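You operate a simulated robot arm through the tools that you are given. There is no shell and no other tool. Be economical: measure what you need, move in short steps, check, and stop when the job is done.

Carry out the task below with a simulated robot arm. There is one attempt and no reset: what you move stays moved.

TASK
Wrap the short copper bush in the small wrap, roll its band flat.
Fine: plain flap under the banded flap; use the blue roller and put it back.

Only the result counts: the job must be done as asked and must still hold three seconds after the hand-in. Knocking over, shifting, dropping, spilling or breaking anything else fails it.

THE ROBOT
A 6-joint arm with a two-finger parallel gripper, fixed in place. Base frame: the origin is at the foot of the arm, x ahead of it, y to its left, z up. Readings come in m, degrees, newtons and seconds.
With the tool pointing down near the work surface it reaches from about 0.1 to 0.74 m from the base axis. Its first joint turns from -166.0 to 166.0 degrees. Payload 3.91 kg.
The tool frame sits at the grasp point between the pads (the TCP): z along the fingers, y along the line on which they close. The tips reach 0.03 m beyond it. Largest opening 0.11 m; finger width 0.02, thickness 0.01; the body of the gripper, 0.048 by 0.112 m, starts 0.055 m behind the TCP.
Orientation is told as [roll, pitch, yaw] about the base's x, y, z axes, in that order, counted from this pose: with the fingers straight down and closing along the base's y, the tool's x points along the base's -x, its y along +y and its z along -z.

THE INTERFACE
- The arm moves only by the tool play_rows. Its argument "targets" is a list of rows, each a list of 7 numbers: the shift along the tool's x, y, z in m, then the turn, a rotation vector about the tool's x, y, z in degrees, then the finger opening in m, from 0 to 0.11. In form: [[tx, ty, tz, wx, wy, wz, jaw], ...]. A call has 1 to 20 rows; each row is the pose to reach, as a shift and turn from the pose commanded when the call began, along the tool's axes at that moment. Rows are played at 5 a second. More than 0.05 m and 8.6 degrees between two rows, or a gripper value outside its range, and nothing of the call is played. A pose out of reach is approached as far as the arm can. The call stops where the force on the tool passes 90 N (or 10 N more than at its start, if that is more) or the arm is blocked; 0.2 s more then pass. The fingers move at their own pace (about 0.045 m/s each) and stop on an object; they squeeze with about 45 N. The grip force told is the motor's: it shows also when the fingers shut on nothing. Time passes only in rows, and 0.2 s behind the last, so rows that repeat a pose let the fingers close. It gives the time, the measured TCP pose, the force on the tool (base axes), the opening and the grip force at its end, in the units of the frame above (readings bear some noise).
- Cameras (640 x 400 px; columns grow to the right, rows downward): "scene" is fixed at [0.2189, -0.5014, 1.027]; the picture's right is [0.64, -0.77, 0.00], its down [-0.58, -0.48, -0.66] and it looks along [0.50, 0.42, -0.75] (base axes); focal length 214 px, centre (320, 200). "wrist" rides on the gripper at [0.071, 0.022, -0.107] in the tool frame; the picture's right is [-0.29, 0.96, 0.00], its down [-0.76, -0.23, -0.61] and it looks along [-0.58, -0.18, 0.79] (tool axes); focal length 243 px, centre (320, 200). There is no depth. A picture from a camera that has moved, and an enlarged one, comes with that camera's place and axes in the base frame and with its lens.
- get_image(camera): a new picture of that camera. No time passes.
- lift_body(by): slides the trunk up (or, below 0, down) by that many m; the arm rides with it, the base frame stays. It gives what a move gives, with no picture.
- close_up(camera, box): a new picture of the part [left, top, right, bottom] of that camera's present view, enlarged. No time passes.
- hand_in(): hands the job in; it is judged then, once.

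Work in short steps. Places have to be worked out from the pictures, the camera data and where the tool is seen: move nearer, look again, correct. Check each grasp and each placing, and mend what went wrong. You have 120 turns and 84 pictures in all, those below and enlarged ones among them. Open the gripper and draw the arm clear of the work before you hand the job in, unless the task says otherwise; then end with one line.

The tools are called after "Emit:" by a JSON object that holds its "name" and its "arguments". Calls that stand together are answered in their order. play_rows: Moves the arm, as the interface text tells. Its arguments: {"type":"object","properties":{"targets":{"type":"array"}},"required":["targets"]} The other tools are called the same way: lift_body (by) slides the trunk up or down; get_image (camera) takes a picture; close_up (camera, box) takes an enlarged picture of a part of a camera's view; hand_in () hands the job in.

At the start:

```text
time: 0.0
ee_pos: [0.5421, -0.0045, 0.8466]
ee_rot: [0.0, 0.0, 0.0]
contact_force: [-0.7, 0.1, 0.2]
finger_gap: 0.1101
gripper_force: 0.0
trunk travel left (down, up): [-0.3, 0.29]
```

scene: 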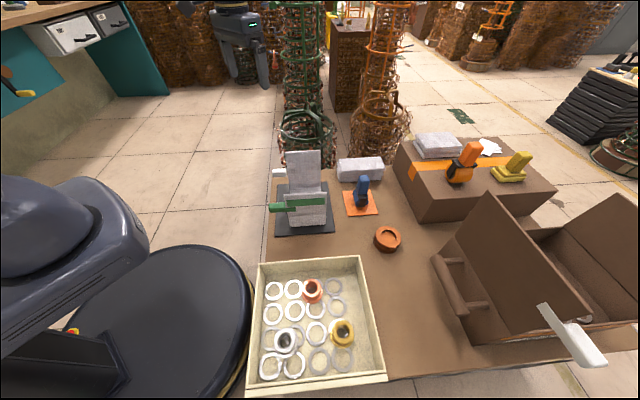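
wrist: 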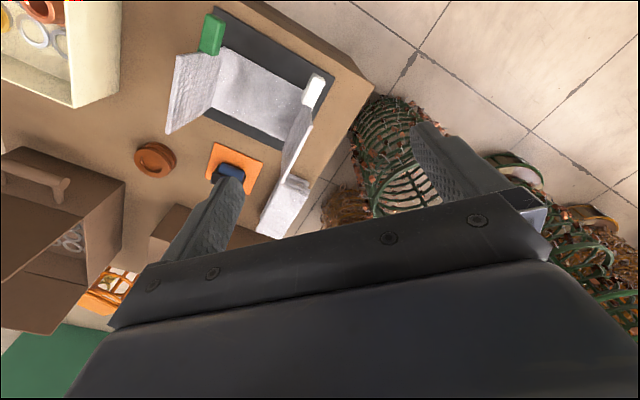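

The scene shows a wrap on a dark mat, a blue roller on an orange pad, a tray with bushes, and an orange ring on the table. I take enlarged pictures to identify things.

Emit:
{"name": "close_up", "arguments": {"camera": "scene", "box": [240, 130, 440, 255]}}

Emit:
{"name": "close_up", "arguments": {"camera": "scene", "box": [240, 240, 400, 390]}}

Emit:
{"name": "close_up", "arguments": {"camera": "scene", "box": [390, 120, 640, 380]}}

Emit:
{"name": "close_up", "arguments": {"camera": "wrist", "box": [0, 0, 400, 250]}}

```text
3.20 times, centred on (340, 192) of scene
camera zoom: at [0.2189, -0.5014, 1.027], right [0.64, -0.77, 0.0], down [-0.58, -0.48, -0.66], along [0.5, 0.42, -0.75], focal length 686 px, centre (256, 224)
```

zoom: 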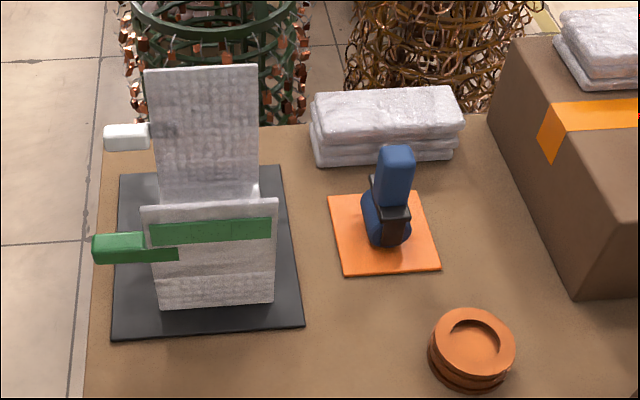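

```text
2.67 times, centred on (320, 315) of scene
camera zoom: at [0.2189, -0.5014, 1.027], right [0.64, -0.77, 0.0], down [-0.58, -0.48, -0.66], along [0.5, 0.42, -0.75], focal length 572 px, centre (320, -107)
```

zoom: 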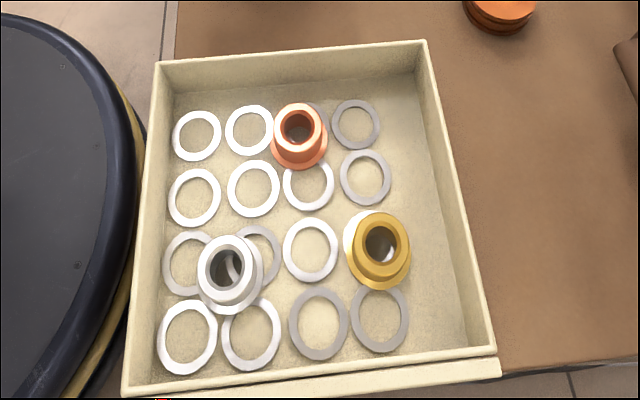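

```text
1.54 times, centred on (515, 250) of scene
camera zoom: at [0.2189, -0.5014, 1.027], right [0.64, -0.77, 0.0], down [-0.58, -0.48, -0.66], along [0.5, 0.42, -0.75], focal length 330 px, centre (20, 123)
```

zoom: 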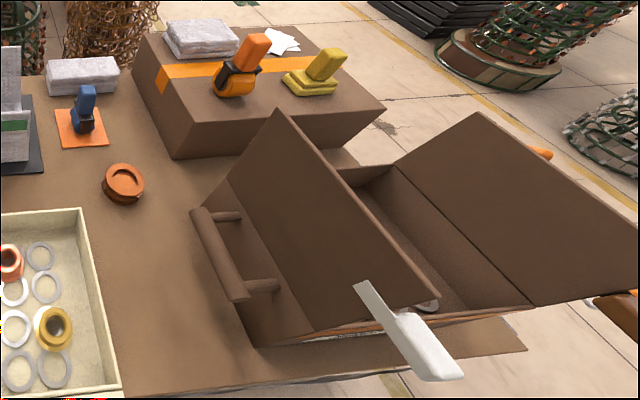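

```text
1.60 times, centred on (200, 125) of wrist
camera zoom: at [0.4718, 0.0176, 0.9549], right [0.29, 0.96, 0.0], down [0.76, -0.23, 0.61], along [0.58, -0.18, -0.79], focal length 388 px, centre (512, 320)
```

zoom: 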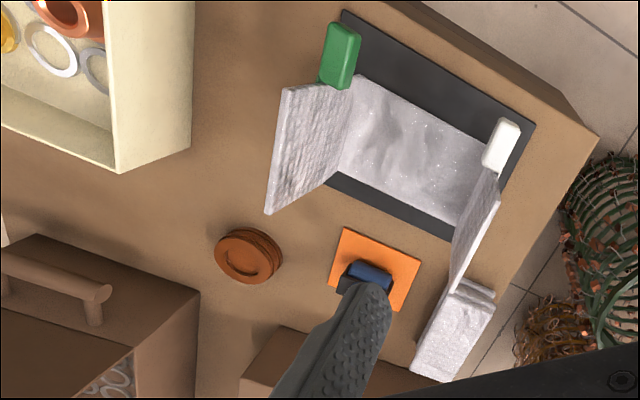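

Mat with wrap is near (0.565,-0.14), turned about 45°; tray near (0.31,-0.43). I lower the arm for a better view of the wrap and roller.

Emit:
{"name": "play_rows", "arguments": {"targets": [[-0.014, -0.019, 0.042, 0, 0, 0, 0.11], [-0.029, -0.038, 0.083, 0, 0, 0, 0.11], [-0.043, -0.057, 0.125, 0, 0, 0, 0.11], [-0.058, -0.0755, 0.1666, 0, 0, 0, 0.11]]}}

Emit:
{"name": "get_image", "arguments": {"camera": "wrist"}}

```text
time: 1.0
ee_pos: [0.5999, -0.0805, 0.6803]
ee_rot: [0.1, -0.1, 0.0]
contact_force: [0.3, -0.4, 0.0]
finger_gap: 0.11
gripper_force: 0.0
trunk travel left (down, up): [-0.3, 0.29]
```

```text
77 pictures are left
camera wrist: at [0.5296, -0.0586, 0.7881], right [0.29, 0.96, 0.0], down [0.76, -0.23, 0.61], along [0.58, -0.18, -0.79], focal length 243 px, centre (320, 200)
```

wrist: 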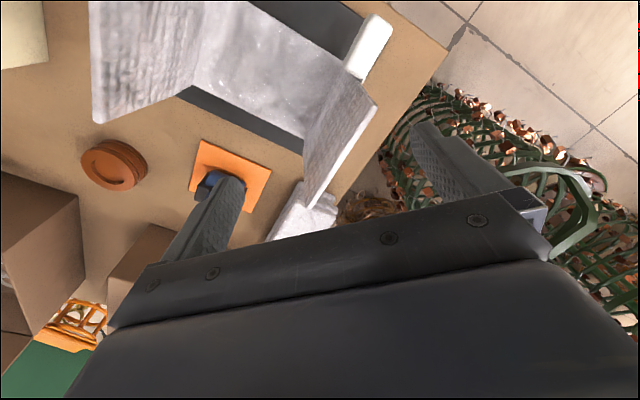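

The wrap is cut off at the top, so I back up and re-centre it for a sharper enlarged view.

Emit:
{"name": "play_rows", "arguments": {"targets": [[0.02, 0.005, -0.04, 0, 0, 0, 0.11], [0.05, -0.01, -0.08, 0, 0, 0, 0.11], [0.08, -0.02, -0.12, 0, 0, 0, 0.11]]}}

Emit:
{"name": "close_up", "arguments": {"camera": "wrist", "box": [160, 10, 480, 210]}}

Emit:
{"name": "close_up", "arguments": {"camera": "scene", "box": [335, 165, 385, 220]}}

```text
refused: row 2 steps farther than a row can; nothing moved
```

```text
2.00 times, centred on (320, 110) of wrist
camera zoom: at [0.5296, -0.0586, 0.7881], right [0.29, 0.96, 0.0], down [0.76, -0.23, 0.61], along [0.58, -0.18, -0.79], focal length 485 px, centre (320, 380)
```

zoom: 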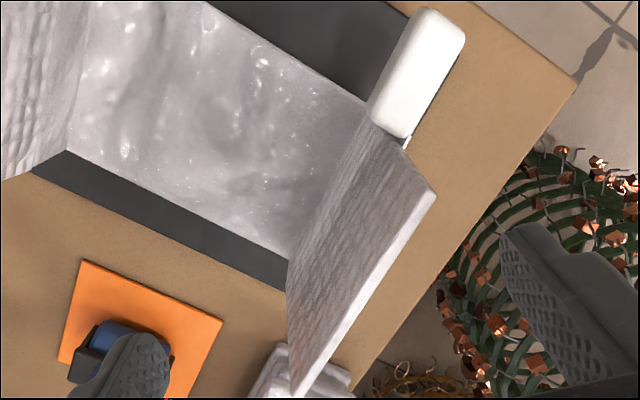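

```text
7.27 times, centred on (360, 192) of scene
camera zoom: at [0.2189, -0.5014, 1.027], right [0.64, -0.77, 0.0], down [-0.58, -0.48, -0.66], along [0.5, 0.42, -0.75], focal length 1560 px, centre (29, 254)
```

zoom: 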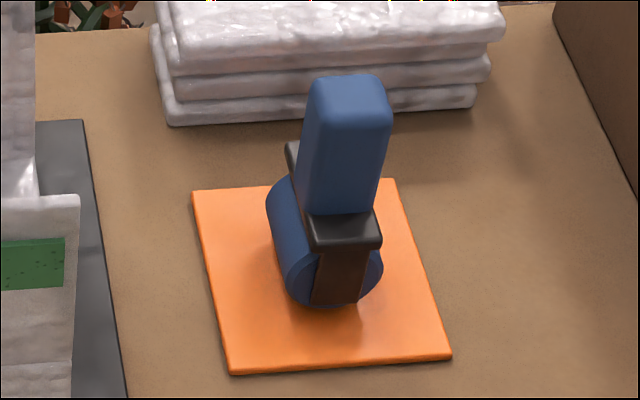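

One step was too long; I split it finer.

Emit:
{"name": "play_rows", "arguments": {"targets": [[0.02, -0.005, -0.03, 0, 0, 0, 0.11], [0.04, -0.01, -0.06, 0, 0, 0, 0.11], [0.06, -0.015, -0.09, 0, 0, 0, 0.11], [0.08, -0.02, -0.12, 0, 0, 0, 0.11]]}}

Emit:
{"name": "close_up", "arguments": {"camera": "wrist", "box": [140, 0, 480, 212]}}

```text
time: 2.0
ee_pos: [0.5193, -0.1012, 0.8014]
ee_rot: [0.0, 0.1, 0.0]
contact_force: [0.0, 0.6, -0.8]
finger_gap: 0.1101
gripper_force: 0.1
trunk travel left (down, up): [-0.3, 0.29]
```

```text
1.88 times, centred on (310, 106) of wrist
camera zoom: at [0.4492, -0.0788, 0.909], right [0.29, 0.96, 0.0], down [0.76, -0.23, 0.61], along [0.58, -0.18, -0.79], focal length 457 px, centre (339, 377)
```

zoom: 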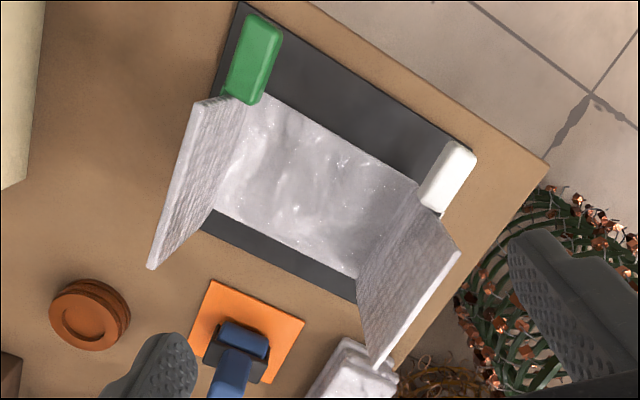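

Wrap floor is about 0.164 × 0.115 m centred at (0.573,-0.142), hinges along (0.66,-0.75); flaps nearly upright. Now I check which object is the "short copper bush".

Emit:
{"name": "close_up", "arguments": {"camera": "scene", "box": [362, 215, 412, 260]}}

Emit:
{"name": "close_up", "arguments": {"camera": "scene", "box": [265, 265, 365, 360]}}

```text
8.89 times, centred on (387, 238) of scene
camera zoom: at [0.2189, -0.5014, 1.027], right [0.64, -0.77, 0.0], down [-0.58, -0.48, -0.66], along [0.5, 0.42, -0.75], focal length 1906 px, centre (-276, -133)
```

zoom: 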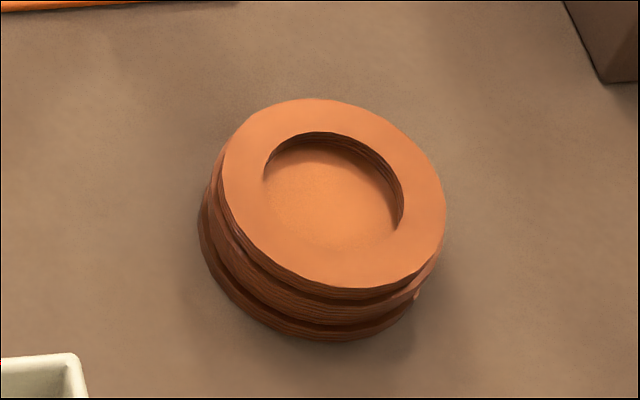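

```text
4.21 times, centred on (315, 312) of scene
camera zoom: at [0.2189, -0.5014, 1.027], right [0.64, -0.77, 0.0], down [-0.58, -0.48, -0.66], along [0.5, 0.42, -0.75], focal length 903 px, centre (341, -274)
```

zoom: 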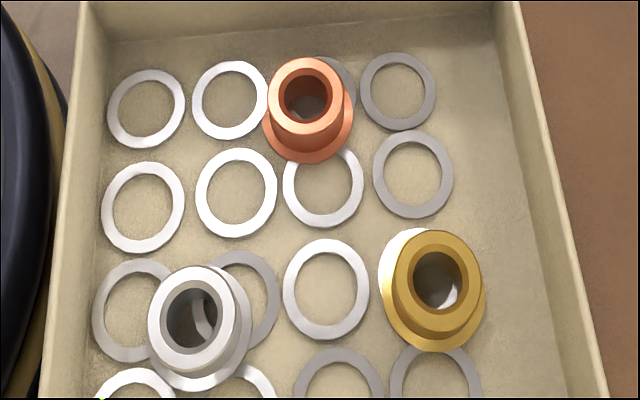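

The dish is wooden; the copper bush is the one in the tray near (0.351,-0.366), about 0.055 m tall. I move above it with the closing line turned along the wrap's hinge direction (yaw +41°).

Emit:
{"name": "play_rows", "arguments": {"targets": [[0.0187, -0.0294, 0.0, 0, 0, -4.56, 0.08], [0.0373, -0.0589, 0.0, 0, 0, -9.1, 0.08], [0.056, -0.0883, 0.02, 0, 0, -13.7, 0.08], [0.0747, -0.1178, 0.045, 0, 0, -18.2, 0.08], [0.0933, -0.1472, 0.07, 0, 0, -22.8, 0.08], [0.112, -0.1767, 0.1, 0, 0, -27.3, 0.08], [0.1307, -0.206, 0.13, 0, 0, -31.9, 0.08], [0.1493, -0.2356, 0.155, 0, 0, -36.4, 0.08], [0.168, -0.265, 0.18, 0, 0, -41, 0.08]]}}

Emit:
{"name": "get_image", "arguments": {"camera": "wrist"}}

Emit:
{"name": "get_image", "arguments": {"camera": "scene"}}

```text
time: 4.0
ee_pos: [0.3517, -0.3657, 0.6187]
ee_rot: [0.0, -0.1, 41.2]
contact_force: [0.3, -0.2, -0.2]
finger_gap: 0.0798
gripper_force: 0.0
trunk travel left (down, up): [-0.3, 0.29]
```

```text
71 pictures are left
camera wrist: at [0.2852, -0.3951, 0.7275], right [-0.41, 0.91, 0.0], down [0.72, 0.33, 0.61], along [0.55, 0.25, -0.79], focal length 243 px, centre (320, 200)
```

wrist: 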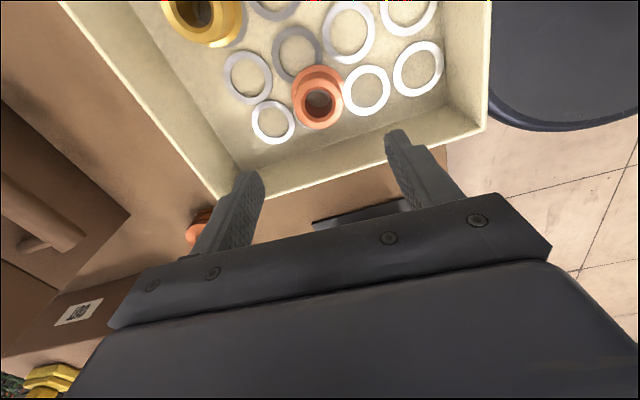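

```text
70 pictures are left
```

scene: 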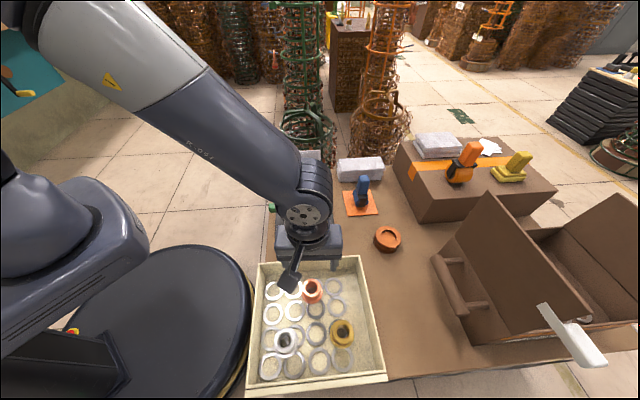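

Bush sits at about (0.348,-0.369), top z≈0.488. I descend onto its barrel, shifting 5 mm, and check before closing.

Emit:
{"name": "play_rows", "arguments": {"targets": [[0.005, 0, 0.04, 0, 0, 0, 0.08], [0.005, 0, 0.08, 0, 0, 0, 0.08], [0.005, 0, 0.11, 0, 0, 0, 0.08]]}}

Emit:
{"name": "get_image", "arguments": {"camera": "wrist"}}

Emit:
{"name": "close_up", "arguments": {"camera": "scene", "box": [260, 230, 370, 320]}}

```text
time: 4.8
ee_pos: [0.3486, -0.369, 0.5101]
ee_rot: [0.0, -0.1, 41.2]
contact_force: [0.6, 0.1, -0.1]
finger_gap: 0.08
gripper_force: 0.1
trunk travel left (down, up): [-0.3, 0.29]
```

```text
69 pictures are left
camera wrist: at [0.2815, -0.3984, 0.6187], right [-0.41, 0.91, 0.0], down [0.72, 0.33, 0.61], along [0.55, 0.25, -0.79], focal length 243 px, centre (320, 200)
```

wrist: 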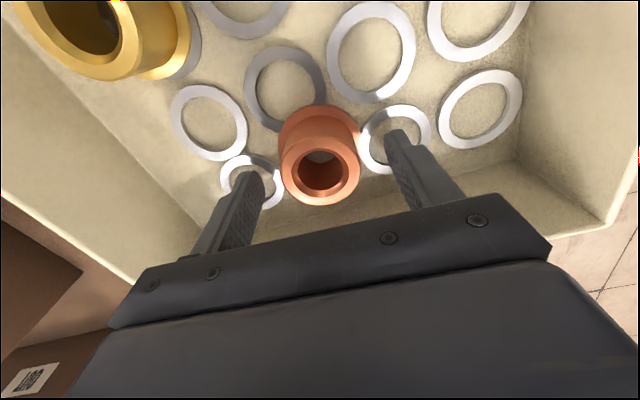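

```text
4.44 times, centred on (315, 275) of scene
camera zoom: at [0.2189, -0.5014, 1.027], right [0.64, -0.77, 0.0], down [-0.58, -0.48, -0.66], along [0.5, 0.42, -0.75], focal length 953 px, centre (342, -133)
```

zoom: 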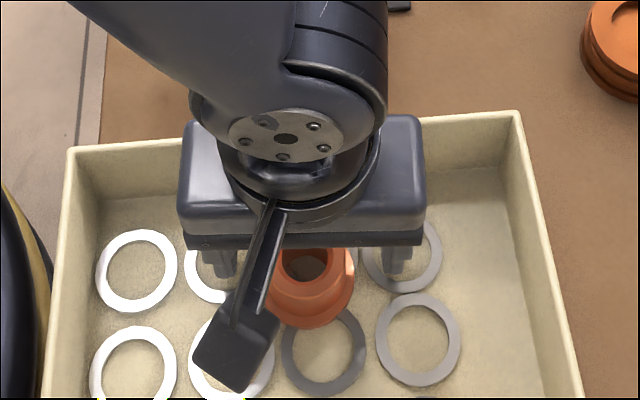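

Bush is centred between the fingers. I go down 3 cm and close.

Emit:
{"name": "play_rows", "arguments": {"targets": [[-0.001, 0, 0.015, 0, 0, 0, 0.08], [-0.002, 0, 0.03, 0, 0, 0, 0.08], [-0.002, 0, 0.03, 0, 0, 0, 0.02], [-0.002, 0, 0.03, 0, 0, 0, 0.02], [-0.002, 0, 0.03, 0, 0, 0, 0.02], [-0.002, 0, 0.03, 0, 0, 0, 0.02]]}}

Emit:
{"name": "get_image", "arguments": {"camera": "wrist"}}

```text
time: 5.3
ee_pos: [0.3525, -0.37, 0.5014]
ee_rot: [-0.5, 0.0, 41.2]
contact_force: [-8.5, 8.3, 55.2]
finger_gap: 0.0857
gripper_force: 5.7
trunk travel left (down, up): [-0.3, 0.29]
stopped in row 2: the force on the tool passed its limit (the readings are from after the stop); the commanded pose is now the measured one
```

```text
67 pictures are left
camera wrist: at [0.2839, -0.3995, 0.6086], right [-0.41, 0.91, -0.01], down [0.72, 0.33, 0.61], along [0.56, 0.24, -0.79], focal length 243 px, centre (320, 200)
```

wrist: 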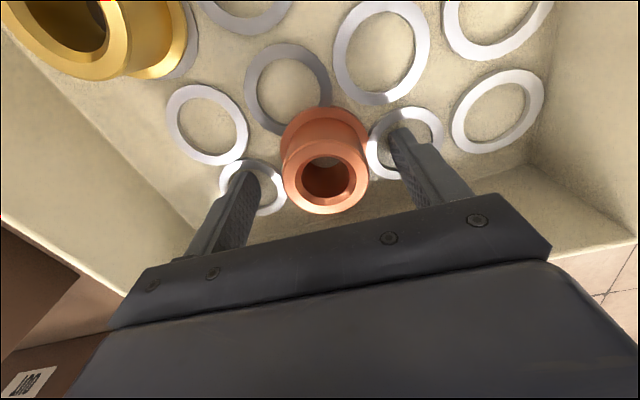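

The tray floor is evidently higher (about z 0.47), so the tips touched something. I back up to free the contact, recentre on the bush (≈0.343,-0.371), then look.

Emit:
{"name": "play_rows", "arguments": {"targets": [[0, 0, -0.02, 0, 0, 0, 0.08], [0.008, 0.005, -0.02, 0.5, 0, 0, 0.08], [0.008, 0.005, -0.02, 0.5, 0, 0, 0.08]]}}

Emit:
{"name": "get_image", "arguments": {"camera": "wrist"}}

Emit:
{"name": "close_up", "arguments": {"camera": "scene", "box": [250, 230, 390, 390]}}

```text
time: 6.1
ee_pos: [0.3445, -0.3723, 0.5162]
ee_rot: [-0.9, -0.1, 41.2]
contact_force: [0.6, 1.0, 0.3]
finger_gap: 0.08
gripper_force: 0.0
trunk travel left (down, up): [-0.3, 0.29]
```

```text
66 pictures are left
camera wrist: at [0.2752, -0.4012, 0.6235], right [-0.41, 0.91, -0.02], down [0.72, 0.33, 0.61], along [0.56, 0.24, -0.79], focal length 243 px, centre (320, 200)
```

wrist: 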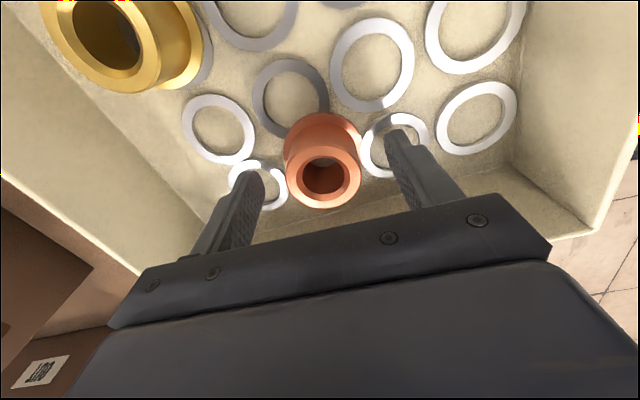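

```text
2.50 times, centred on (320, 310) of scene
camera zoom: at [0.2189, -0.5014, 1.027], right [0.64, -0.77, 0.0], down [-0.58, -0.48, -0.66], along [0.5, 0.42, -0.75], focal length 536 px, centre (320, -75)
```

zoom: 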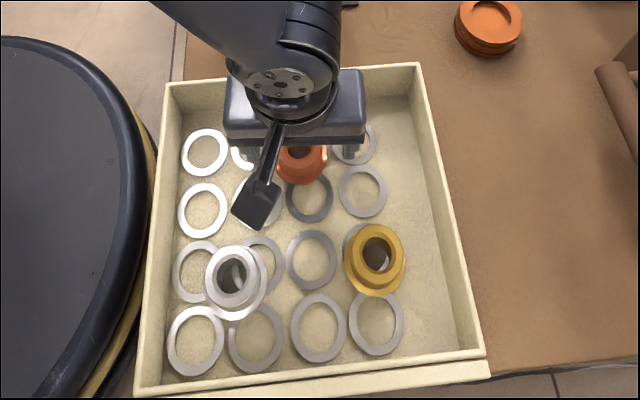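

Centred now. I level the tool, lower 5 mm and close on the barrel.

Emit:
{"name": "play_rows", "arguments": {"targets": [[-0.001, 0, 0.003, -0.7, -0.6, 0, 0.08], [-0.001, 0, 0.005, -0.7, -0.6, 0, 0.06], [-0.001, 0, 0.005, -0.7, -0.6, 0, 0.02], [-0.001, 0, 0.005, -0.7, -0.6, 0, 0.02], [-0.001, 0, 0.005, -0.7, -0.6, 0, 0.02]]}}

```text
time: 7.3
ee_pos: [0.3437, -0.3728, 0.5119]
ee_rot: [-0.1, -0.6, 41.1]
contact_force: [0.0, -0.1, 0.6]
finger_gap: 0.0425
gripper_force: 44.8
trunk travel left (down, up): [-0.3, 0.29]
```

Gap stopped at 0.0425 with full grip, matching the barrel. I lift and look.

Emit:
{"name": "play_rows", "arguments": {"targets": [[0, 0, -0.03, 0, 0, 0, 0.02], [0, 0, -0.07, 0, 0, 0, 0.02], [0, 0, -0.11, 0, 0, 0, 0.02], [0, 0, -0.15, 0, 0, 0, 0.02]]}}

Emit:
{"name": "get_image", "arguments": {"camera": "wrist"}}

Emit:
{"name": "close_up", "arguments": {"camera": "scene", "box": [240, 200, 400, 300]}}

```text
time: 8.3
ee_pos: [0.343, -0.3727, 0.6626]
ee_rot: [-0.2, -0.6, 41.1]
contact_force: [0.3, -0.3, 0.1]
finger_gap: 0.0199
gripper_force: 0.1
trunk travel left (down, up): [-0.3, 0.29]
```

```text
64 pictures are left
camera wrist: at [0.2747, -0.4031, 0.7685], right [-0.41, 0.91, 0.0], down [0.72, 0.32, 0.62], along [0.56, 0.25, -0.79], focal length 243 px, centre (320, 200)
```

wrist: 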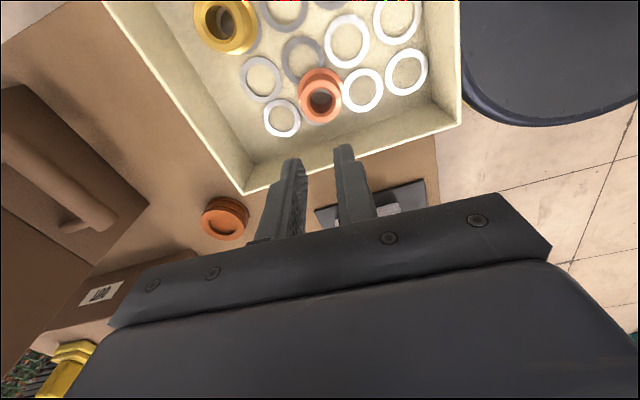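

```text
4.00 times, centred on (320, 250) of scene
camera zoom: at [0.2189, -0.5014, 1.027], right [0.64, -0.77, 0.0], down [-0.58, -0.48, -0.66], along [0.5, 0.42, -0.75], focal length 858 px, centre (320, 0)
```

zoom: 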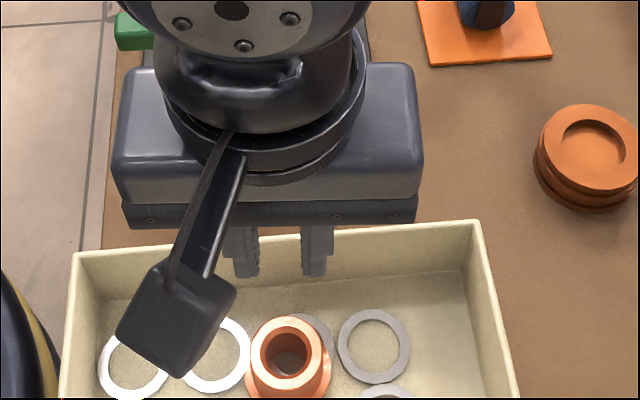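

The fingers slipped off; the bush still stands in place. I look closely at its shape.

Emit:
{"name": "close_up", "arguments": {"camera": "wrist", "box": [270, 55, 370, 125]}}

Emit:
{"name": "close_up", "arguments": {"camera": "scene", "box": [290, 270, 340, 310]}}

```text
5.71 times, centred on (320, 90) of wrist
camera zoom: at [0.2747, -0.4031, 0.7685], right [-0.41, 0.91, 0.0], down [0.72, 0.32, 0.62], along [0.56, 0.25, -0.79], focal length 1386 px, centre (320, 829)
```

zoom: 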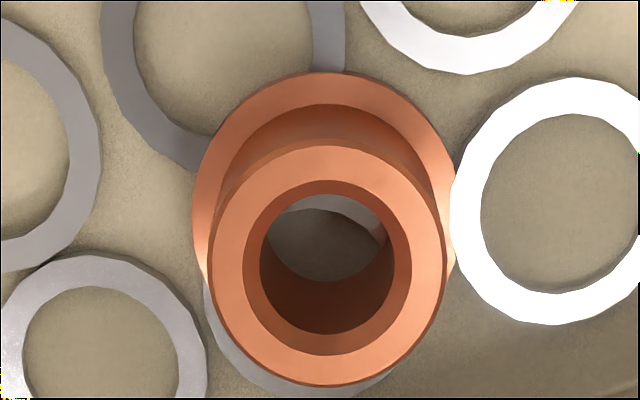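

```text
10.00 times, centred on (315, 290) of scene
camera zoom: at [0.2189, -0.5014, 1.027], right [0.64, -0.77, 0.0], down [-0.58, -0.48, -0.66], along [0.5, 0.42, -0.75], focal length 2145 px, centre (370, -700)
```

zoom: 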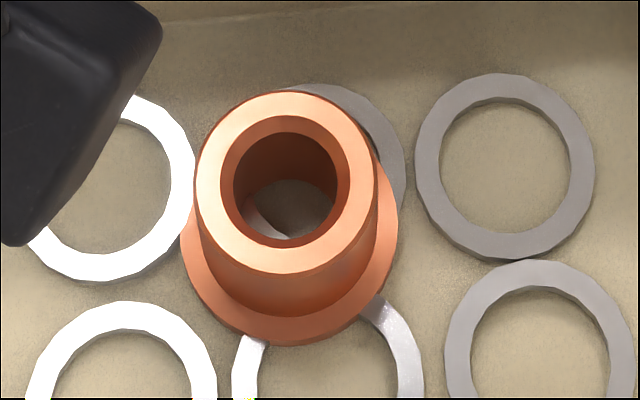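

Bush: barrel 0.042, flange 0.053, top ≈0.515, centre ≈(0.341,-0.3745). I retry slightly deeper and better centred, then lift slowly by a small amount.

Emit:
{"name": "play_rows", "arguments": {"targets": [[0.002, 0, 0.04, -0.54, 0.32, 0, 0.065], [0.0027, 0, 0.08, -0.54, 0.32, 0, 0.065], [0.0027, 0, 0.12, -0.54, 0.32, 0, 0.065], [0.0027, 0, 0.14, -0.54, 0.32, 0, 0.065], [0.0027, 0, 0.154, -0.54, 0.32, 0, 0.065], [0.0027, 0, 0.154, -0.54, 0.32, 0, 0.065]]}}

Emit:
{"name": "get_image", "arguments": {"camera": "wrist"}}

```text
time: 9.7
ee_pos: [0.3418, -0.3743, 0.5068]
ee_rot: [0.3, -0.3, 41.2]
contact_force: [-0.7, 0.2, 0.0]
finger_gap: 0.0651
gripper_force: 0.1
trunk travel left (down, up): [-0.3, 0.29]
```

```text
60 pictures are left
camera wrist: at [0.2749, -0.405, 0.6137], right [-0.41, 0.91, 0.01], down [0.72, 0.32, 0.61], along [0.55, 0.26, -0.79], focal length 243 px, centre (320, 200)
```

wrist: 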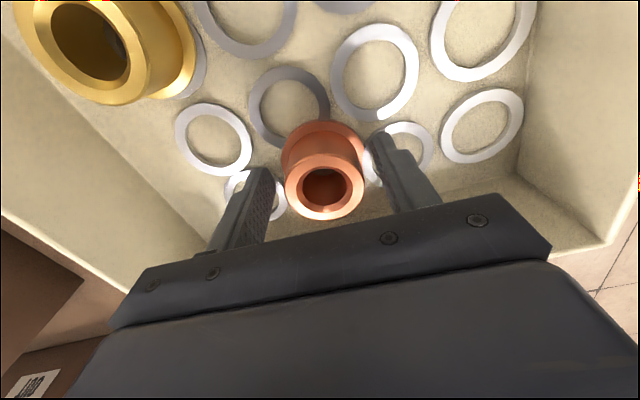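

Bush top is right at the TCP, well between the pads. Close longer, then lift 1 cm slowly.

Emit:
{"name": "play_rows", "arguments": {"targets": [[0, 0, 0, 0, 0, 0, 0.03], [0, 0, 0, 0, 0, 0, 0.03], [0, 0, 0, 0, 0, 0, 0.03], [0, 0, 0, 0, 0, 0, 0.03], [0, 0, -0.003, 0, 0, 0, 0.03], [0, 0, -0.006, 0, 0, 0, 0.03], [0, 0, -0.01, 0, 0, 0, 0.03]]}}

Emit:
{"name": "get_image", "arguments": {"camera": "wrist"}}

```text
time: 11.3
ee_pos: [0.3425, -0.3739, 0.5178]
ee_rot: [0.4, -0.2, 41.1]
contact_force: [-0.3, 0.4, -1.6]
finger_gap: 0.0425
gripper_force: 45.7
trunk travel left (down, up): [-0.3, 0.29]
```

```text
59 pictures are left
camera wrist: at [0.2751, -0.4045, 0.6241], right [-0.41, 0.91, 0.01], down [0.72, 0.32, 0.61], along [0.55, 0.26, -0.79], focal length 243 px, centre (320, 200)
```

wrist: 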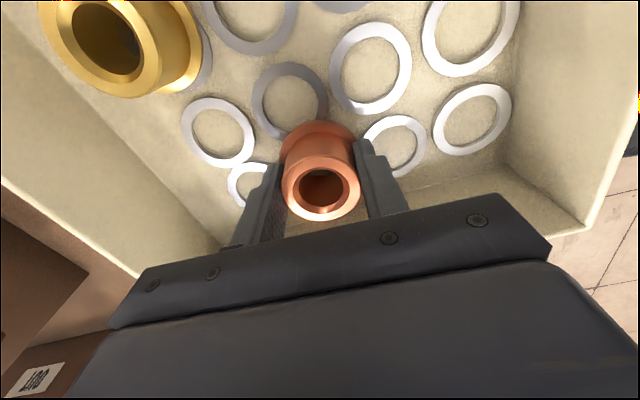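

It holds now (about 1.6 N weight). I raise gently.

Emit:
{"name": "play_rows", "arguments": {"targets": [[0, 0, -0.008, 0, 0, 0, 0.03], [0, 0, -0.02, 0, 0, 0, 0.03], [0, 0, -0.04, 0, 0, 0, 0.03], [0, 0, -0.06, 0, 0, 0, 0.03], [0, 0, -0.08, 0, 0, 0, 0.03], [0, 0, -0.1, 0, 0, 0, 0.03], [0, 0, -0.12, 0, 0, 0, 0.03], [0, 0, -0.14, 0, 0, 0, 0.03], [0, 0, -0.155, 0, 0, 0, 0.03], [0, 0, -0.16, 0, 0, 0, 0.03]]}}

```text
time: 13.5
ee_pos: [0.343, -0.3757, 0.6768]
ee_rot: [0.5, -0.2, 41.1]
contact_force: [-0.1, 0.0, -1.4]
finger_gap: 0.0427
gripper_force: 44.9
trunk travel left (down, up): [-0.3, 0.29]
```

Held at 0.68. I carry it above the wrap centre (0.573,-0.142).

Emit:
{"name": "play_rows", "arguments": {"targets": [[-0.012, 0.001, 0, 0, 0, 0, 0.03], [-0.035, 0.003, 0, 0, 0, 0, 0.03], [-0.065, 0.005, 0, 0, 0, 0, 0.03], [-0.095, 0.0075, 0, 0, 0, 0, 0.03], [-0.125, 0.01, 0, 0, 0, 0, 0.03], [-0.155, 0.0125, 0, 0, 0, 0, 0.03], [-0.185, 0.015, 0, 0, 0, 0, 0.03], [-0.215, 0.017, 0, 0, 0, 0, 0.03], [-0.245, 0.0195, 0, 0, 0, 0, 0.03], [-0.275, 0.022, 0, 0, 0, 0, 0.03], [-0.3, 0.024, 0, 0, 0, 0, 0.03], [-0.318, 0.025, 0, 0, 0, 0, 0.03], [-0.327, 0.0258, 0, 0, 0, 0, 0.03]]}}

Emit:
{"name": "get_image", "arguments": {"camera": "wrist"}}

Emit:
{"name": "close_up", "arguments": {"camera": "scene", "box": [240, 110, 400, 250]}}

```text
time: 16.3
ee_pos: [0.5723, -0.1409, 0.6782]
ee_rot: [0.4, -0.3, 41.1]
contact_force: [0.3, 0.7, -1.9]
finger_gap: 0.0427
gripper_force: 45.2
trunk travel left (down, up): [-0.3, 0.29]
```

```text
58 pictures are left
camera wrist: at [0.5054, -0.171, 0.7861], right [-0.41, 0.91, 0.01], down [0.72, 0.32, 0.61], along [0.55, 0.26, -0.79], focal length 243 px, centre (320, 200)
```

wrist: 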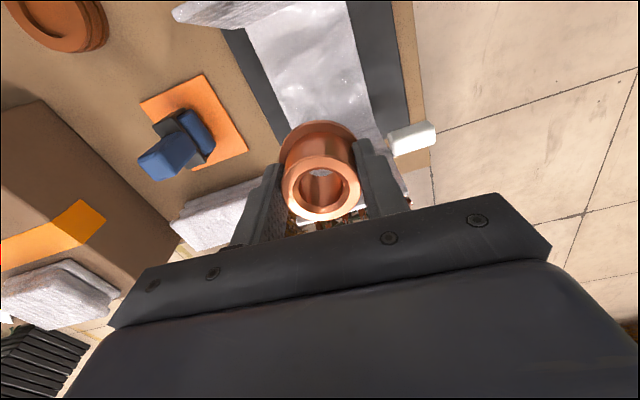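

```text
2.86 times, centred on (320, 180) of scene
camera zoom: at [0.2189, -0.5014, 1.027], right [0.64, -0.77, 0.0], down [-0.58, -0.48, -0.66], along [0.5, 0.42, -0.75], focal length 613 px, centre (320, 257)
```

zoom: 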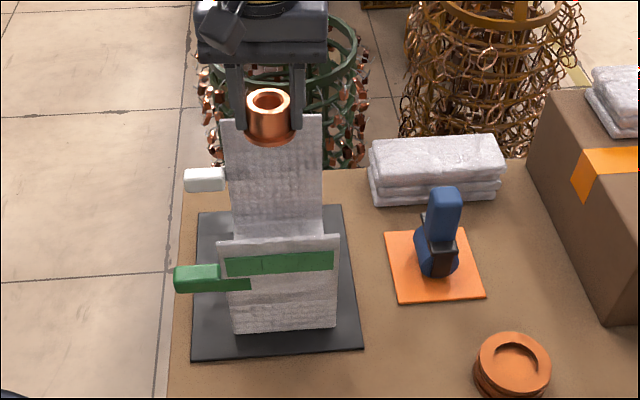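

Bush is centred laterally. To keep the camera housing away from the flaps I turn the tool 87° so it hangs over the open side.

Emit:
{"name": "play_rows", "arguments": {"targets": [[0, 0, 0, 0, 0, 6, 0.03], [0, 0, 0, 0, 0, 13, 0.03], [0, 0, 0, 0, 0, 20, 0.03], [0, 0, 0, 0, 0, 27, 0.03], [0, 0, 0, 0, 0, 34, 0.03], [0, 0, 0, 0, 0, 41, 0.03], [0, 0, 0, 0, 0, 48, 0.03], [0, 0, 0, 0, 0, 55, 0.03], [0, 0, 0, 0, 0, 62, 0.03], [0, 0, 0, 0, 0, 69, 0.03], [0, 0, 0, 0, 0, 76, 0.03], [0, 0, 0, 0, 0, 82, 0.03], [0, 0, 0, 0, 0, 87, 0.03]]}}

Emit:
{"name": "get_image", "arguments": {"camera": "wrist"}}

```text
time: 19.1
ee_pos: [0.5717, -0.1417, 0.6778]
ee_rot: [0.3, 0.4, -46.1]
contact_force: [0.8, -0.3, -1.4]
finger_gap: 0.0425
gripper_force: 44.6
trunk travel left (down, up): [-0.3, 0.29]
```

```text
56 pictures are left
camera wrist: at [0.5386, -0.0746, 0.7869], right [0.89, 0.46, 0.0], down [0.36, -0.71, 0.6], along [0.28, -0.54, -0.8], focal length 243 px, centre (320, 200)
```

wrist: 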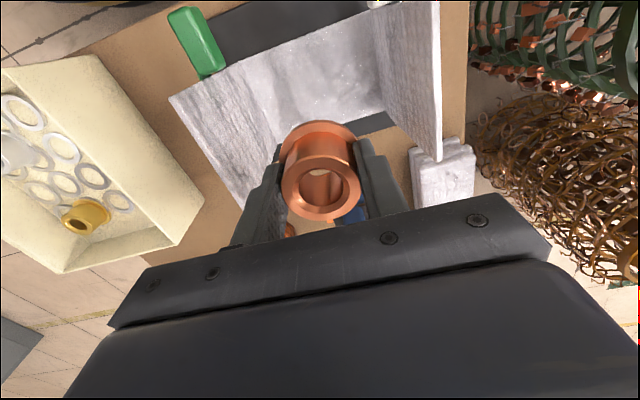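

The wrap centre works out to about (0.570,-0.146). I lower the bush down between the flaps to just above the floor.

Emit:
{"name": "play_rows", "arguments": {"targets": [[0, -0.002, 0.03, 0, 0, 0, 0.03], [0, -0.004, 0.06, 0, 0, 0, 0.03], [0, -0.004, 0.09, 0, 0, 0, 0.03], [0, -0.004, 0.12, 0, 0, 0, 0.03], [0, -0.004, 0.15, 0, 0, 0, 0.03], [0, -0.004, 0.17, 0, 0, 0, 0.03], [0, -0.004, 0.185, 0, 0, 0, 0.03]]}}

Emit:
{"name": "get_image", "arguments": {"camera": "wrist"}}

Emit:
{"name": "close_up", "arguments": {"camera": "scene", "box": [240, 110, 400, 250]}}

```text
time: 20.7
ee_pos: [0.5684, -0.1425, 0.4938]
ee_rot: [0.4, 0.4, -45.9]
contact_force: [-0.6, 0.5, -1.9]
finger_gap: 0.0427
gripper_force: 44.9
trunk travel left (down, up): [-0.3, 0.29]
```

```text
55 pictures are left
camera wrist: at [0.5352, -0.0761, 0.6009], right [0.89, 0.46, 0.0], down [0.36, -0.71, 0.6], along [0.28, -0.53, -0.8], focal length 243 px, centre (320, 200)
```

wrist: 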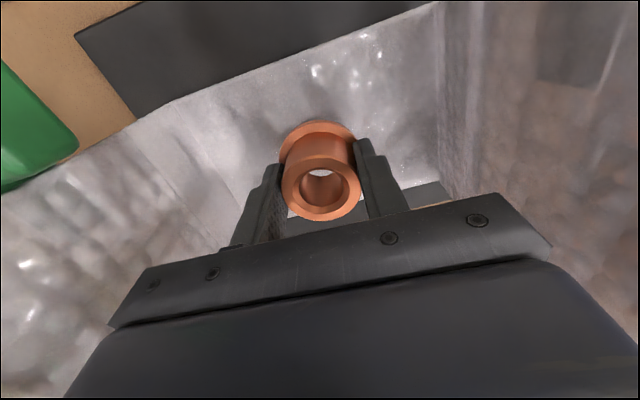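

```text
2.86 times, centred on (320, 180) of scene
camera zoom: at [0.2189, -0.5014, 1.027], right [0.64, -0.77, 0.0], down [-0.58, -0.48, -0.66], along [0.5, 0.42, -0.75], focal length 613 px, centre (320, 257)
```

zoom: 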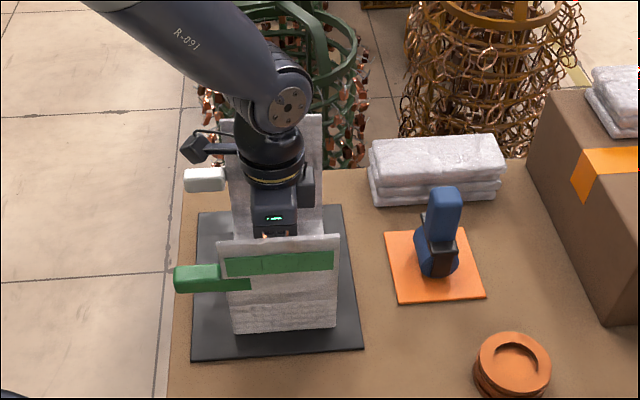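

Centre recomputed at (0.566,-0.143); TCP agrees within a few mm. I lower to touch.

Emit:
{"name": "play_rows", "arguments": {"targets": [[0, 0, 0.01, 0, 0, 0, 0.03], [0, 0, 0.018, 0, 0, 0, 0.03], [0, 0, 0.022, 0, 0, 0, 0.03], [0, 0, 0.024, 0, 0, 0, 0.03]]}}

```text
time: 21.7
ee_pos: [0.5678, -0.1421, 0.4698]
ee_rot: [0.3, 0.3, -45.8]
contact_force: [0.2, 0.3, -0.9]
finger_gap: 0.043
gripper_force: 44.6
trunk travel left (down, up): [-0.3, 0.29]
```

No contact yet; a few millimetres more in small steps.

Emit:
{"name": "play_rows", "arguments": {"targets": [[0, 0, 0.002, 0, 0, 0, 0.03], [0, 0, 0.004, 0, 0, 0, 0.03], [0, 0, 0.005, 0, 0, 0, 0.03]]}}

```text
time: 22.5
ee_pos: [0.5694, -0.1424, 0.467]
ee_rot: [0.4, 0.1, -45.9]
contact_force: [-8.4, 2.3, 33.5]
finger_gap: 0.0428
gripper_force: 45.0
trunk travel left (down, up): [-0.3, 0.29]
```

Contact. I ease up slightly, open, and rise straight up.

Emit:
{"name": "play_rows", "arguments": {"targets": [[0, 0, -0.002, 0, 0, 0, 0.03], [0, 0, -0.002, 0, 0, 0, 0.065], [0, 0, -0.002, 0, 0, 0, 0.065], [0, 0, -0.015, 0, 0, 0, 0.065], [0, 0, -0.045, 0, 0, 0, 0.065], [0, 0, -0.09, 0, 0, 0, 0.065], [0, 0, -0.135, 0, 0, 0, 0.065], [0, 0, -0.18, 0, 0, 0, 0.065], [0, 0, -0.225, 0, 0, 0, 0.065]]}}

Emit:
{"name": "get_image", "arguments": {"camera": "wrist"}}

```text
time: 24.5
ee_pos: [0.5682, -0.1441, 0.6899]
ee_rot: [0.2, 0.5, -45.8]
contact_force: [0.2, 0.2, -0.3]
finger_gap: 0.0652
gripper_force: 0.1
trunk travel left (down, up): [-0.3, 0.29]
```

```text
53 pictures are left
camera wrist: at [0.5352, -0.0774, 0.7988], right [0.89, 0.46, 0.0], down [0.36, -0.71, 0.6], along [0.28, -0.53, -0.8], focal length 243 px, centre (320, 200)
```

wrist: 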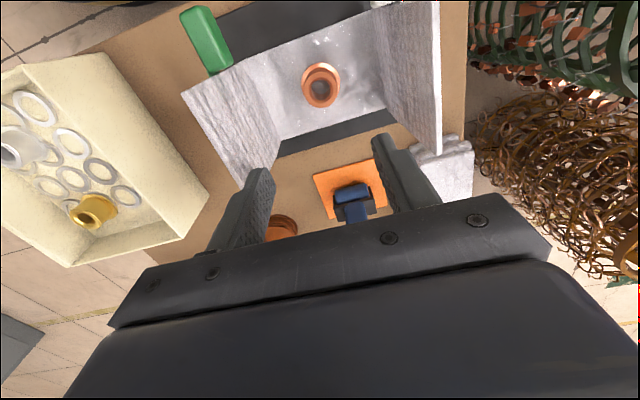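

Bush stands in the wrap centre. Next the plain flap: I close the fingers, go over to its outer side and lower behind it.

Emit:
{"name": "play_rows", "arguments": {"targets": [[0, 0.03, 0, 0, 0, 0, 0.0], [0, 0.065, 0, 0, 0, 0, 0.0], [0, 0.1, 0, 0, 0, 0, 0.0], [0, 0.135, 0, 0, 0, 0, 0.0], [0, 0.16, 0, 0, 0, 0, 0.0], [0, 0.16, 0.04, 0, 0, 0, 0.0], [0, 0.16, 0.08, 0, 0, 0, 0.0], [0, 0.16, 0.115, 0, 0, 0, 0.0]]}}

Emit:
{"name": "get_image", "arguments": {"camera": "wrist"}}

Emit:
{"name": "close_up", "arguments": {"camera": "scene", "box": [240, 110, 400, 250]}}

```text
time: 26.3
ee_pos: [0.6835, -0.0303, 0.5745]
ee_rot: [0.3, 0.2, -46.0]
contact_force: [-0.8, 0.0, -0.5]
finger_gap: 0.0001
gripper_force: 38.0
trunk travel left (down, up): [-0.3, 0.29]
```

```text
52 pictures are left
camera wrist: at [0.6505, 0.0346, 0.6827], right [0.89, 0.46, 0.0], down [0.36, -0.71, 0.6], along [0.28, -0.53, -0.8], focal length 243 px, centre (320, 200)
```

wrist: 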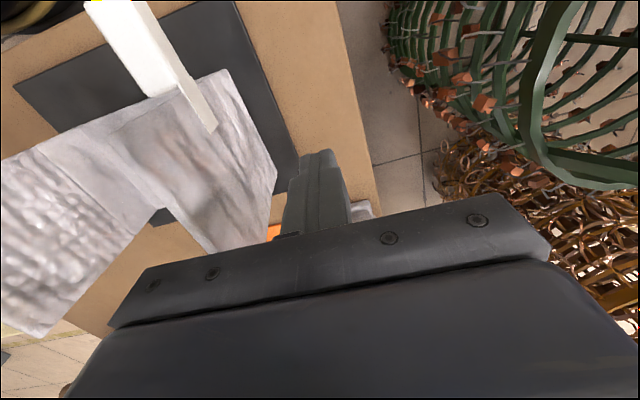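

```text
2.86 times, centred on (320, 180) of scene
camera zoom: at [0.2189, -0.5014, 1.027], right [0.64, -0.77, 0.0], down [-0.58, -0.48, -0.66], along [0.5, 0.42, -0.75], focal length 613 px, centre (320, 257)
```

zoom: 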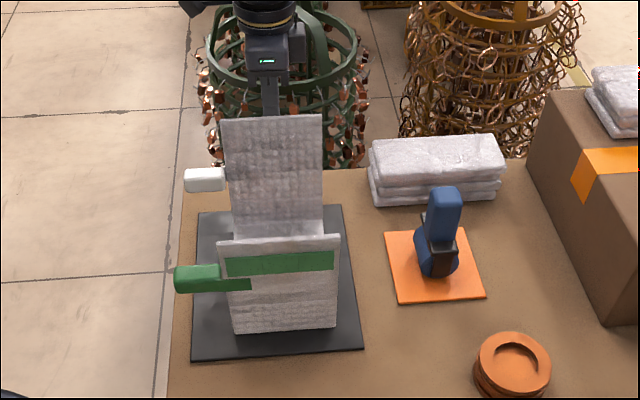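

I'm behind the plain flap. I push slowly inward (−e2) and watch force and motion.

Emit:
{"name": "play_rows", "arguments": {"targets": [[0, -0.02, 0, 0, 0, 0, 0.0], [0, -0.035, 0, 0, 0, 0, 0.0], [0, -0.045, 0, 0, 0, 0, 0.0], [0, -0.055, 0, 0, 0, 0, 0.0], [0, -0.065, 0, 0, 0, 0, 0.0], [0, -0.075, 0, 0, 0, 0, 0.0]]}}

Emit:
{"name": "close_up", "arguments": {"camera": "scene", "box": [240, 110, 400, 250]}}

Emit:
{"name": "get_image", "arguments": {"camera": "wrist"}}

```text
time: 27.7
ee_pos: [0.6301, -0.0838, 0.5753]
ee_rot: [0.3, 0.4, -45.9]
contact_force: [0.0, -0.8, 0.7]
finger_gap: 0.0001
gripper_force: 37.1
trunk travel left (down, up): [-0.3, 0.29]
```

```text
2.86 times, centred on (320, 180) of scene
camera zoom: at [0.2189, -0.5014, 1.027], right [0.64, -0.77, 0.0], down [-0.58, -0.48, -0.66], along [0.5, 0.42, -0.75], focal length 613 px, centre (320, 257)
```

zoom: 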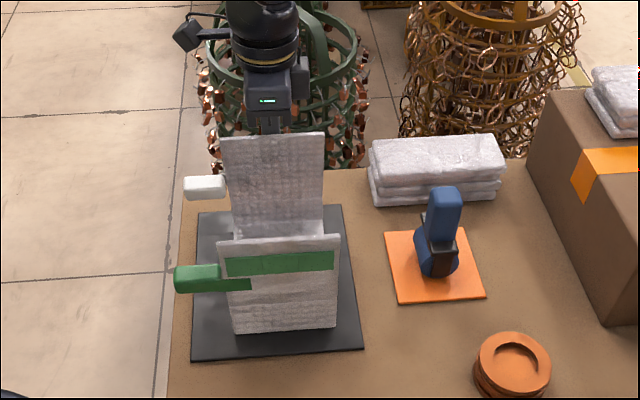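

```text
49 pictures are left
camera wrist: at [0.5962, -0.0174, 0.6834], right [0.89, 0.46, 0.0], down [0.36, -0.71, 0.6], along [0.28, -0.53, -0.8], focal length 243 px, centre (320, 200)
```

wrist: 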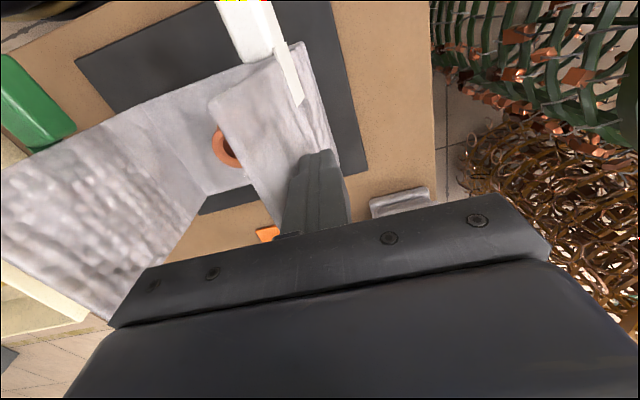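

The flap yields easily and bends inward. I continue inward.

Emit:
{"name": "play_rows", "arguments": {"targets": [[0, -0.015, 0.0, 0, 0, 0, 0.0], [0, -0.03, 0.0, 0, 0, 0, 0.0], [0, -0.045, 0.003, 0, 0, 0, 0.0], [0, -0.06, 0.006, 0, 0, 0, 0.0], [0, -0.075, 0.01, 0, 0, 0, 0.0]]}}

Emit:
{"name": "close_up", "arguments": {"camera": "scene", "box": [240, 110, 400, 250]}}

Emit:
{"name": "get_image", "arguments": {"camera": "wrist"}}

```text
time: 28.9
ee_pos: [0.5763, -0.1359, 0.5651]
ee_rot: [0.2, 0.3, -45.9]
contact_force: [-0.7, 0.2, -1.0]
finger_gap: 0.0001
gripper_force: 38.2
trunk travel left (down, up): [-0.3, 0.29]
```

```text
2.86 times, centred on (320, 180) of scene
camera zoom: at [0.2189, -0.5014, 1.027], right [0.64, -0.77, 0.0], down [-0.58, -0.48, -0.66], along [0.5, 0.42, -0.75], focal length 613 px, centre (320, 257)
```

zoom: 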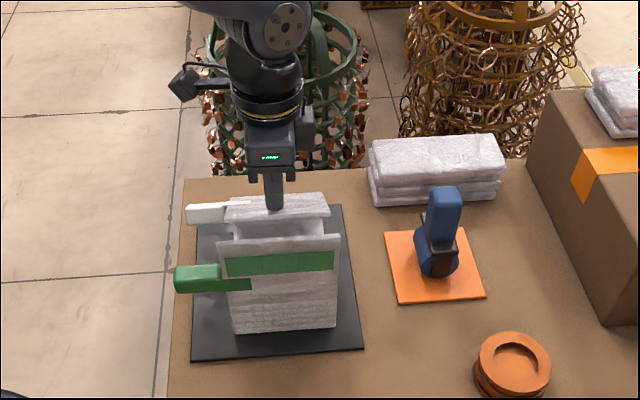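

```text
47 pictures are left
camera wrist: at [0.5427, -0.0697, 0.6725], right [0.89, 0.46, 0.0], down [0.36, -0.71, 0.6], along [0.28, -0.53, -0.8], focal length 243 px, centre (320, 200)
```

wrist: 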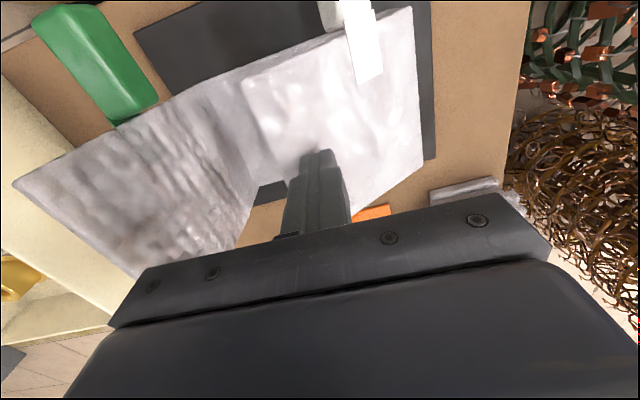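

The plain flap is folding over. I press further in and down over the bush.

Emit:
{"name": "play_rows", "arguments": {"targets": [[0, -0.01, 0.005, 0, 0, 0, 0.0], [0, -0.02, 0.012, 0, 0, 0, 0.0], [0, -0.03, 0.02, 0, 0, 0, 0.0], [0, -0.035, 0.03, 0, 0, 0, 0.0], [0, -0.038, 0.04, 0, 0, 0, 0.0]]}}

Emit:
{"name": "get_image", "arguments": {"camera": "wrist"}}

Emit:
{"name": "close_up", "arguments": {"camera": "scene", "box": [240, 110, 400, 250]}}

```text
time: 30.1
ee_pos: [0.5482, -0.1625, 0.5242]
ee_rot: [0.2, 0.5, -45.9]
contact_force: [0.0, -0.5, -0.7]
finger_gap: 0.0
gripper_force: 37.7
trunk travel left (down, up): [-0.3, 0.29]
```

```text
46 pictures are left
camera wrist: at [0.5153, -0.0958, 0.6325], right [0.89, 0.46, 0.0], down [0.36, -0.71, 0.6], along [0.28, -0.53, -0.8], focal length 243 px, centre (320, 200)
```

wrist: 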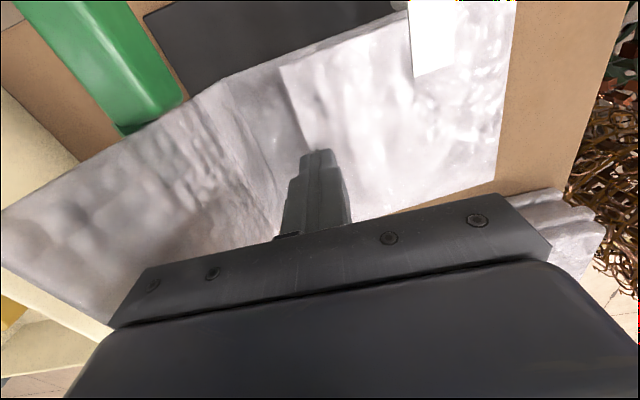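

```text
2.86 times, centred on (320, 180) of scene
camera zoom: at [0.2189, -0.5014, 1.027], right [0.64, -0.77, 0.0], down [-0.58, -0.48, -0.66], along [0.5, 0.42, -0.75], focal length 613 px, centre (320, 257)
```

zoom: 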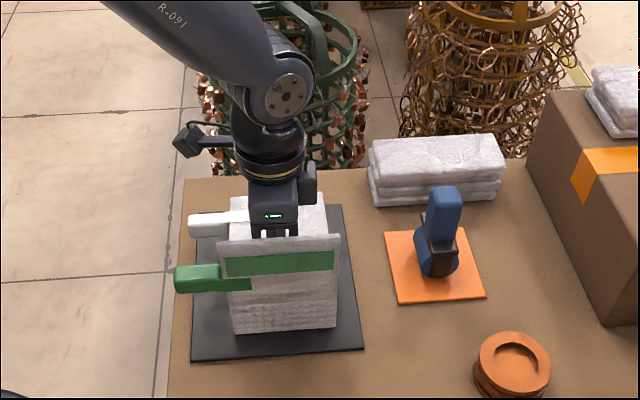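

Nearly flat. I press a bit lower, then retreat up to see whether the flap stays.

Emit:
{"name": "play_rows", "arguments": {"targets": [[0, 0, 0.007, 0, 0, 0, 0.0], [0, 0, 0.013, 0, 0, 0, 0.0], [0, 0, 0.018, 0, 0, 0, 0.0]]}}

Emit:
{"name": "play_rows", "arguments": {"targets": [[0, 0, -0.03, 0, 0, 0, 0.0], [0, 0, -0.07, 0, 0, 0, 0.0], [0, 0, -0.11, 0, 0, 0, 0.0], [0, 0, -0.15, 0, 0, 0, 0.0], [0, 0, -0.19, 0, 0, 0, 0.0]]}}

Emit:
{"name": "get_image", "arguments": {"camera": "wrist"}}

Emit:
{"name": "close_up", "arguments": {"camera": "scene", "box": [240, 110, 400, 250]}}

```text
time: 30.9
ee_pos: [0.5481, -0.1617, 0.5075]
ee_rot: [0.3, 0.3, -45.9]
contact_force: [-4.5, 1.8, 15.1]
finger_gap: 0.0
gripper_force: 38.0
trunk travel left (down, up): [-0.3, 0.29]
```

```text
time: 32.1
ee_pos: [0.5487, -0.1624, 0.6958]
ee_rot: [0.2, 0.4, -45.8]
contact_force: [0.2, -0.9, 0.1]
finger_gap: 0.0
gripper_force: 38.2
trunk travel left (down, up): [-0.3, 0.29]
```

```text
44 pictures are left
camera wrist: at [0.5155, -0.0965, 0.8041], right [0.89, 0.46, 0.0], down [0.36, -0.71, 0.6], along [0.28, -0.53, -0.8], focal length 243 px, centre (320, 200)
```

wrist: 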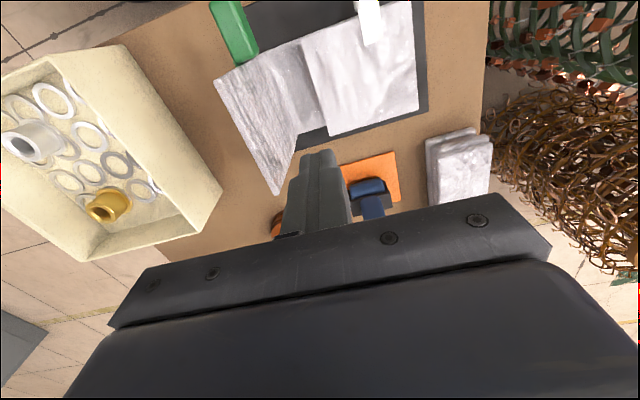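

```text
2.86 times, centred on (320, 180) of scene
camera zoom: at [0.2189, -0.5014, 1.027], right [0.64, -0.77, 0.0], down [-0.58, -0.48, -0.66], along [0.5, 0.42, -0.75], focal length 613 px, centre (320, 257)
```

zoom: 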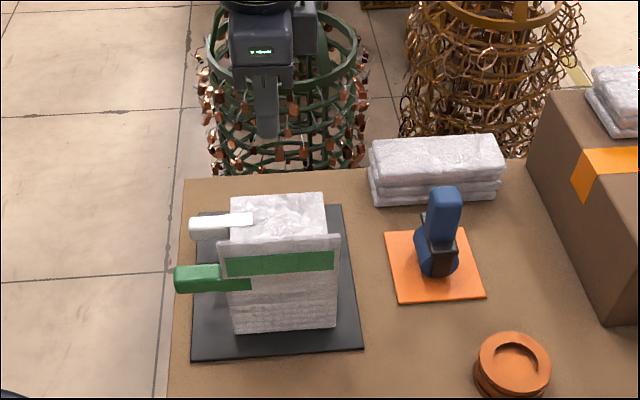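

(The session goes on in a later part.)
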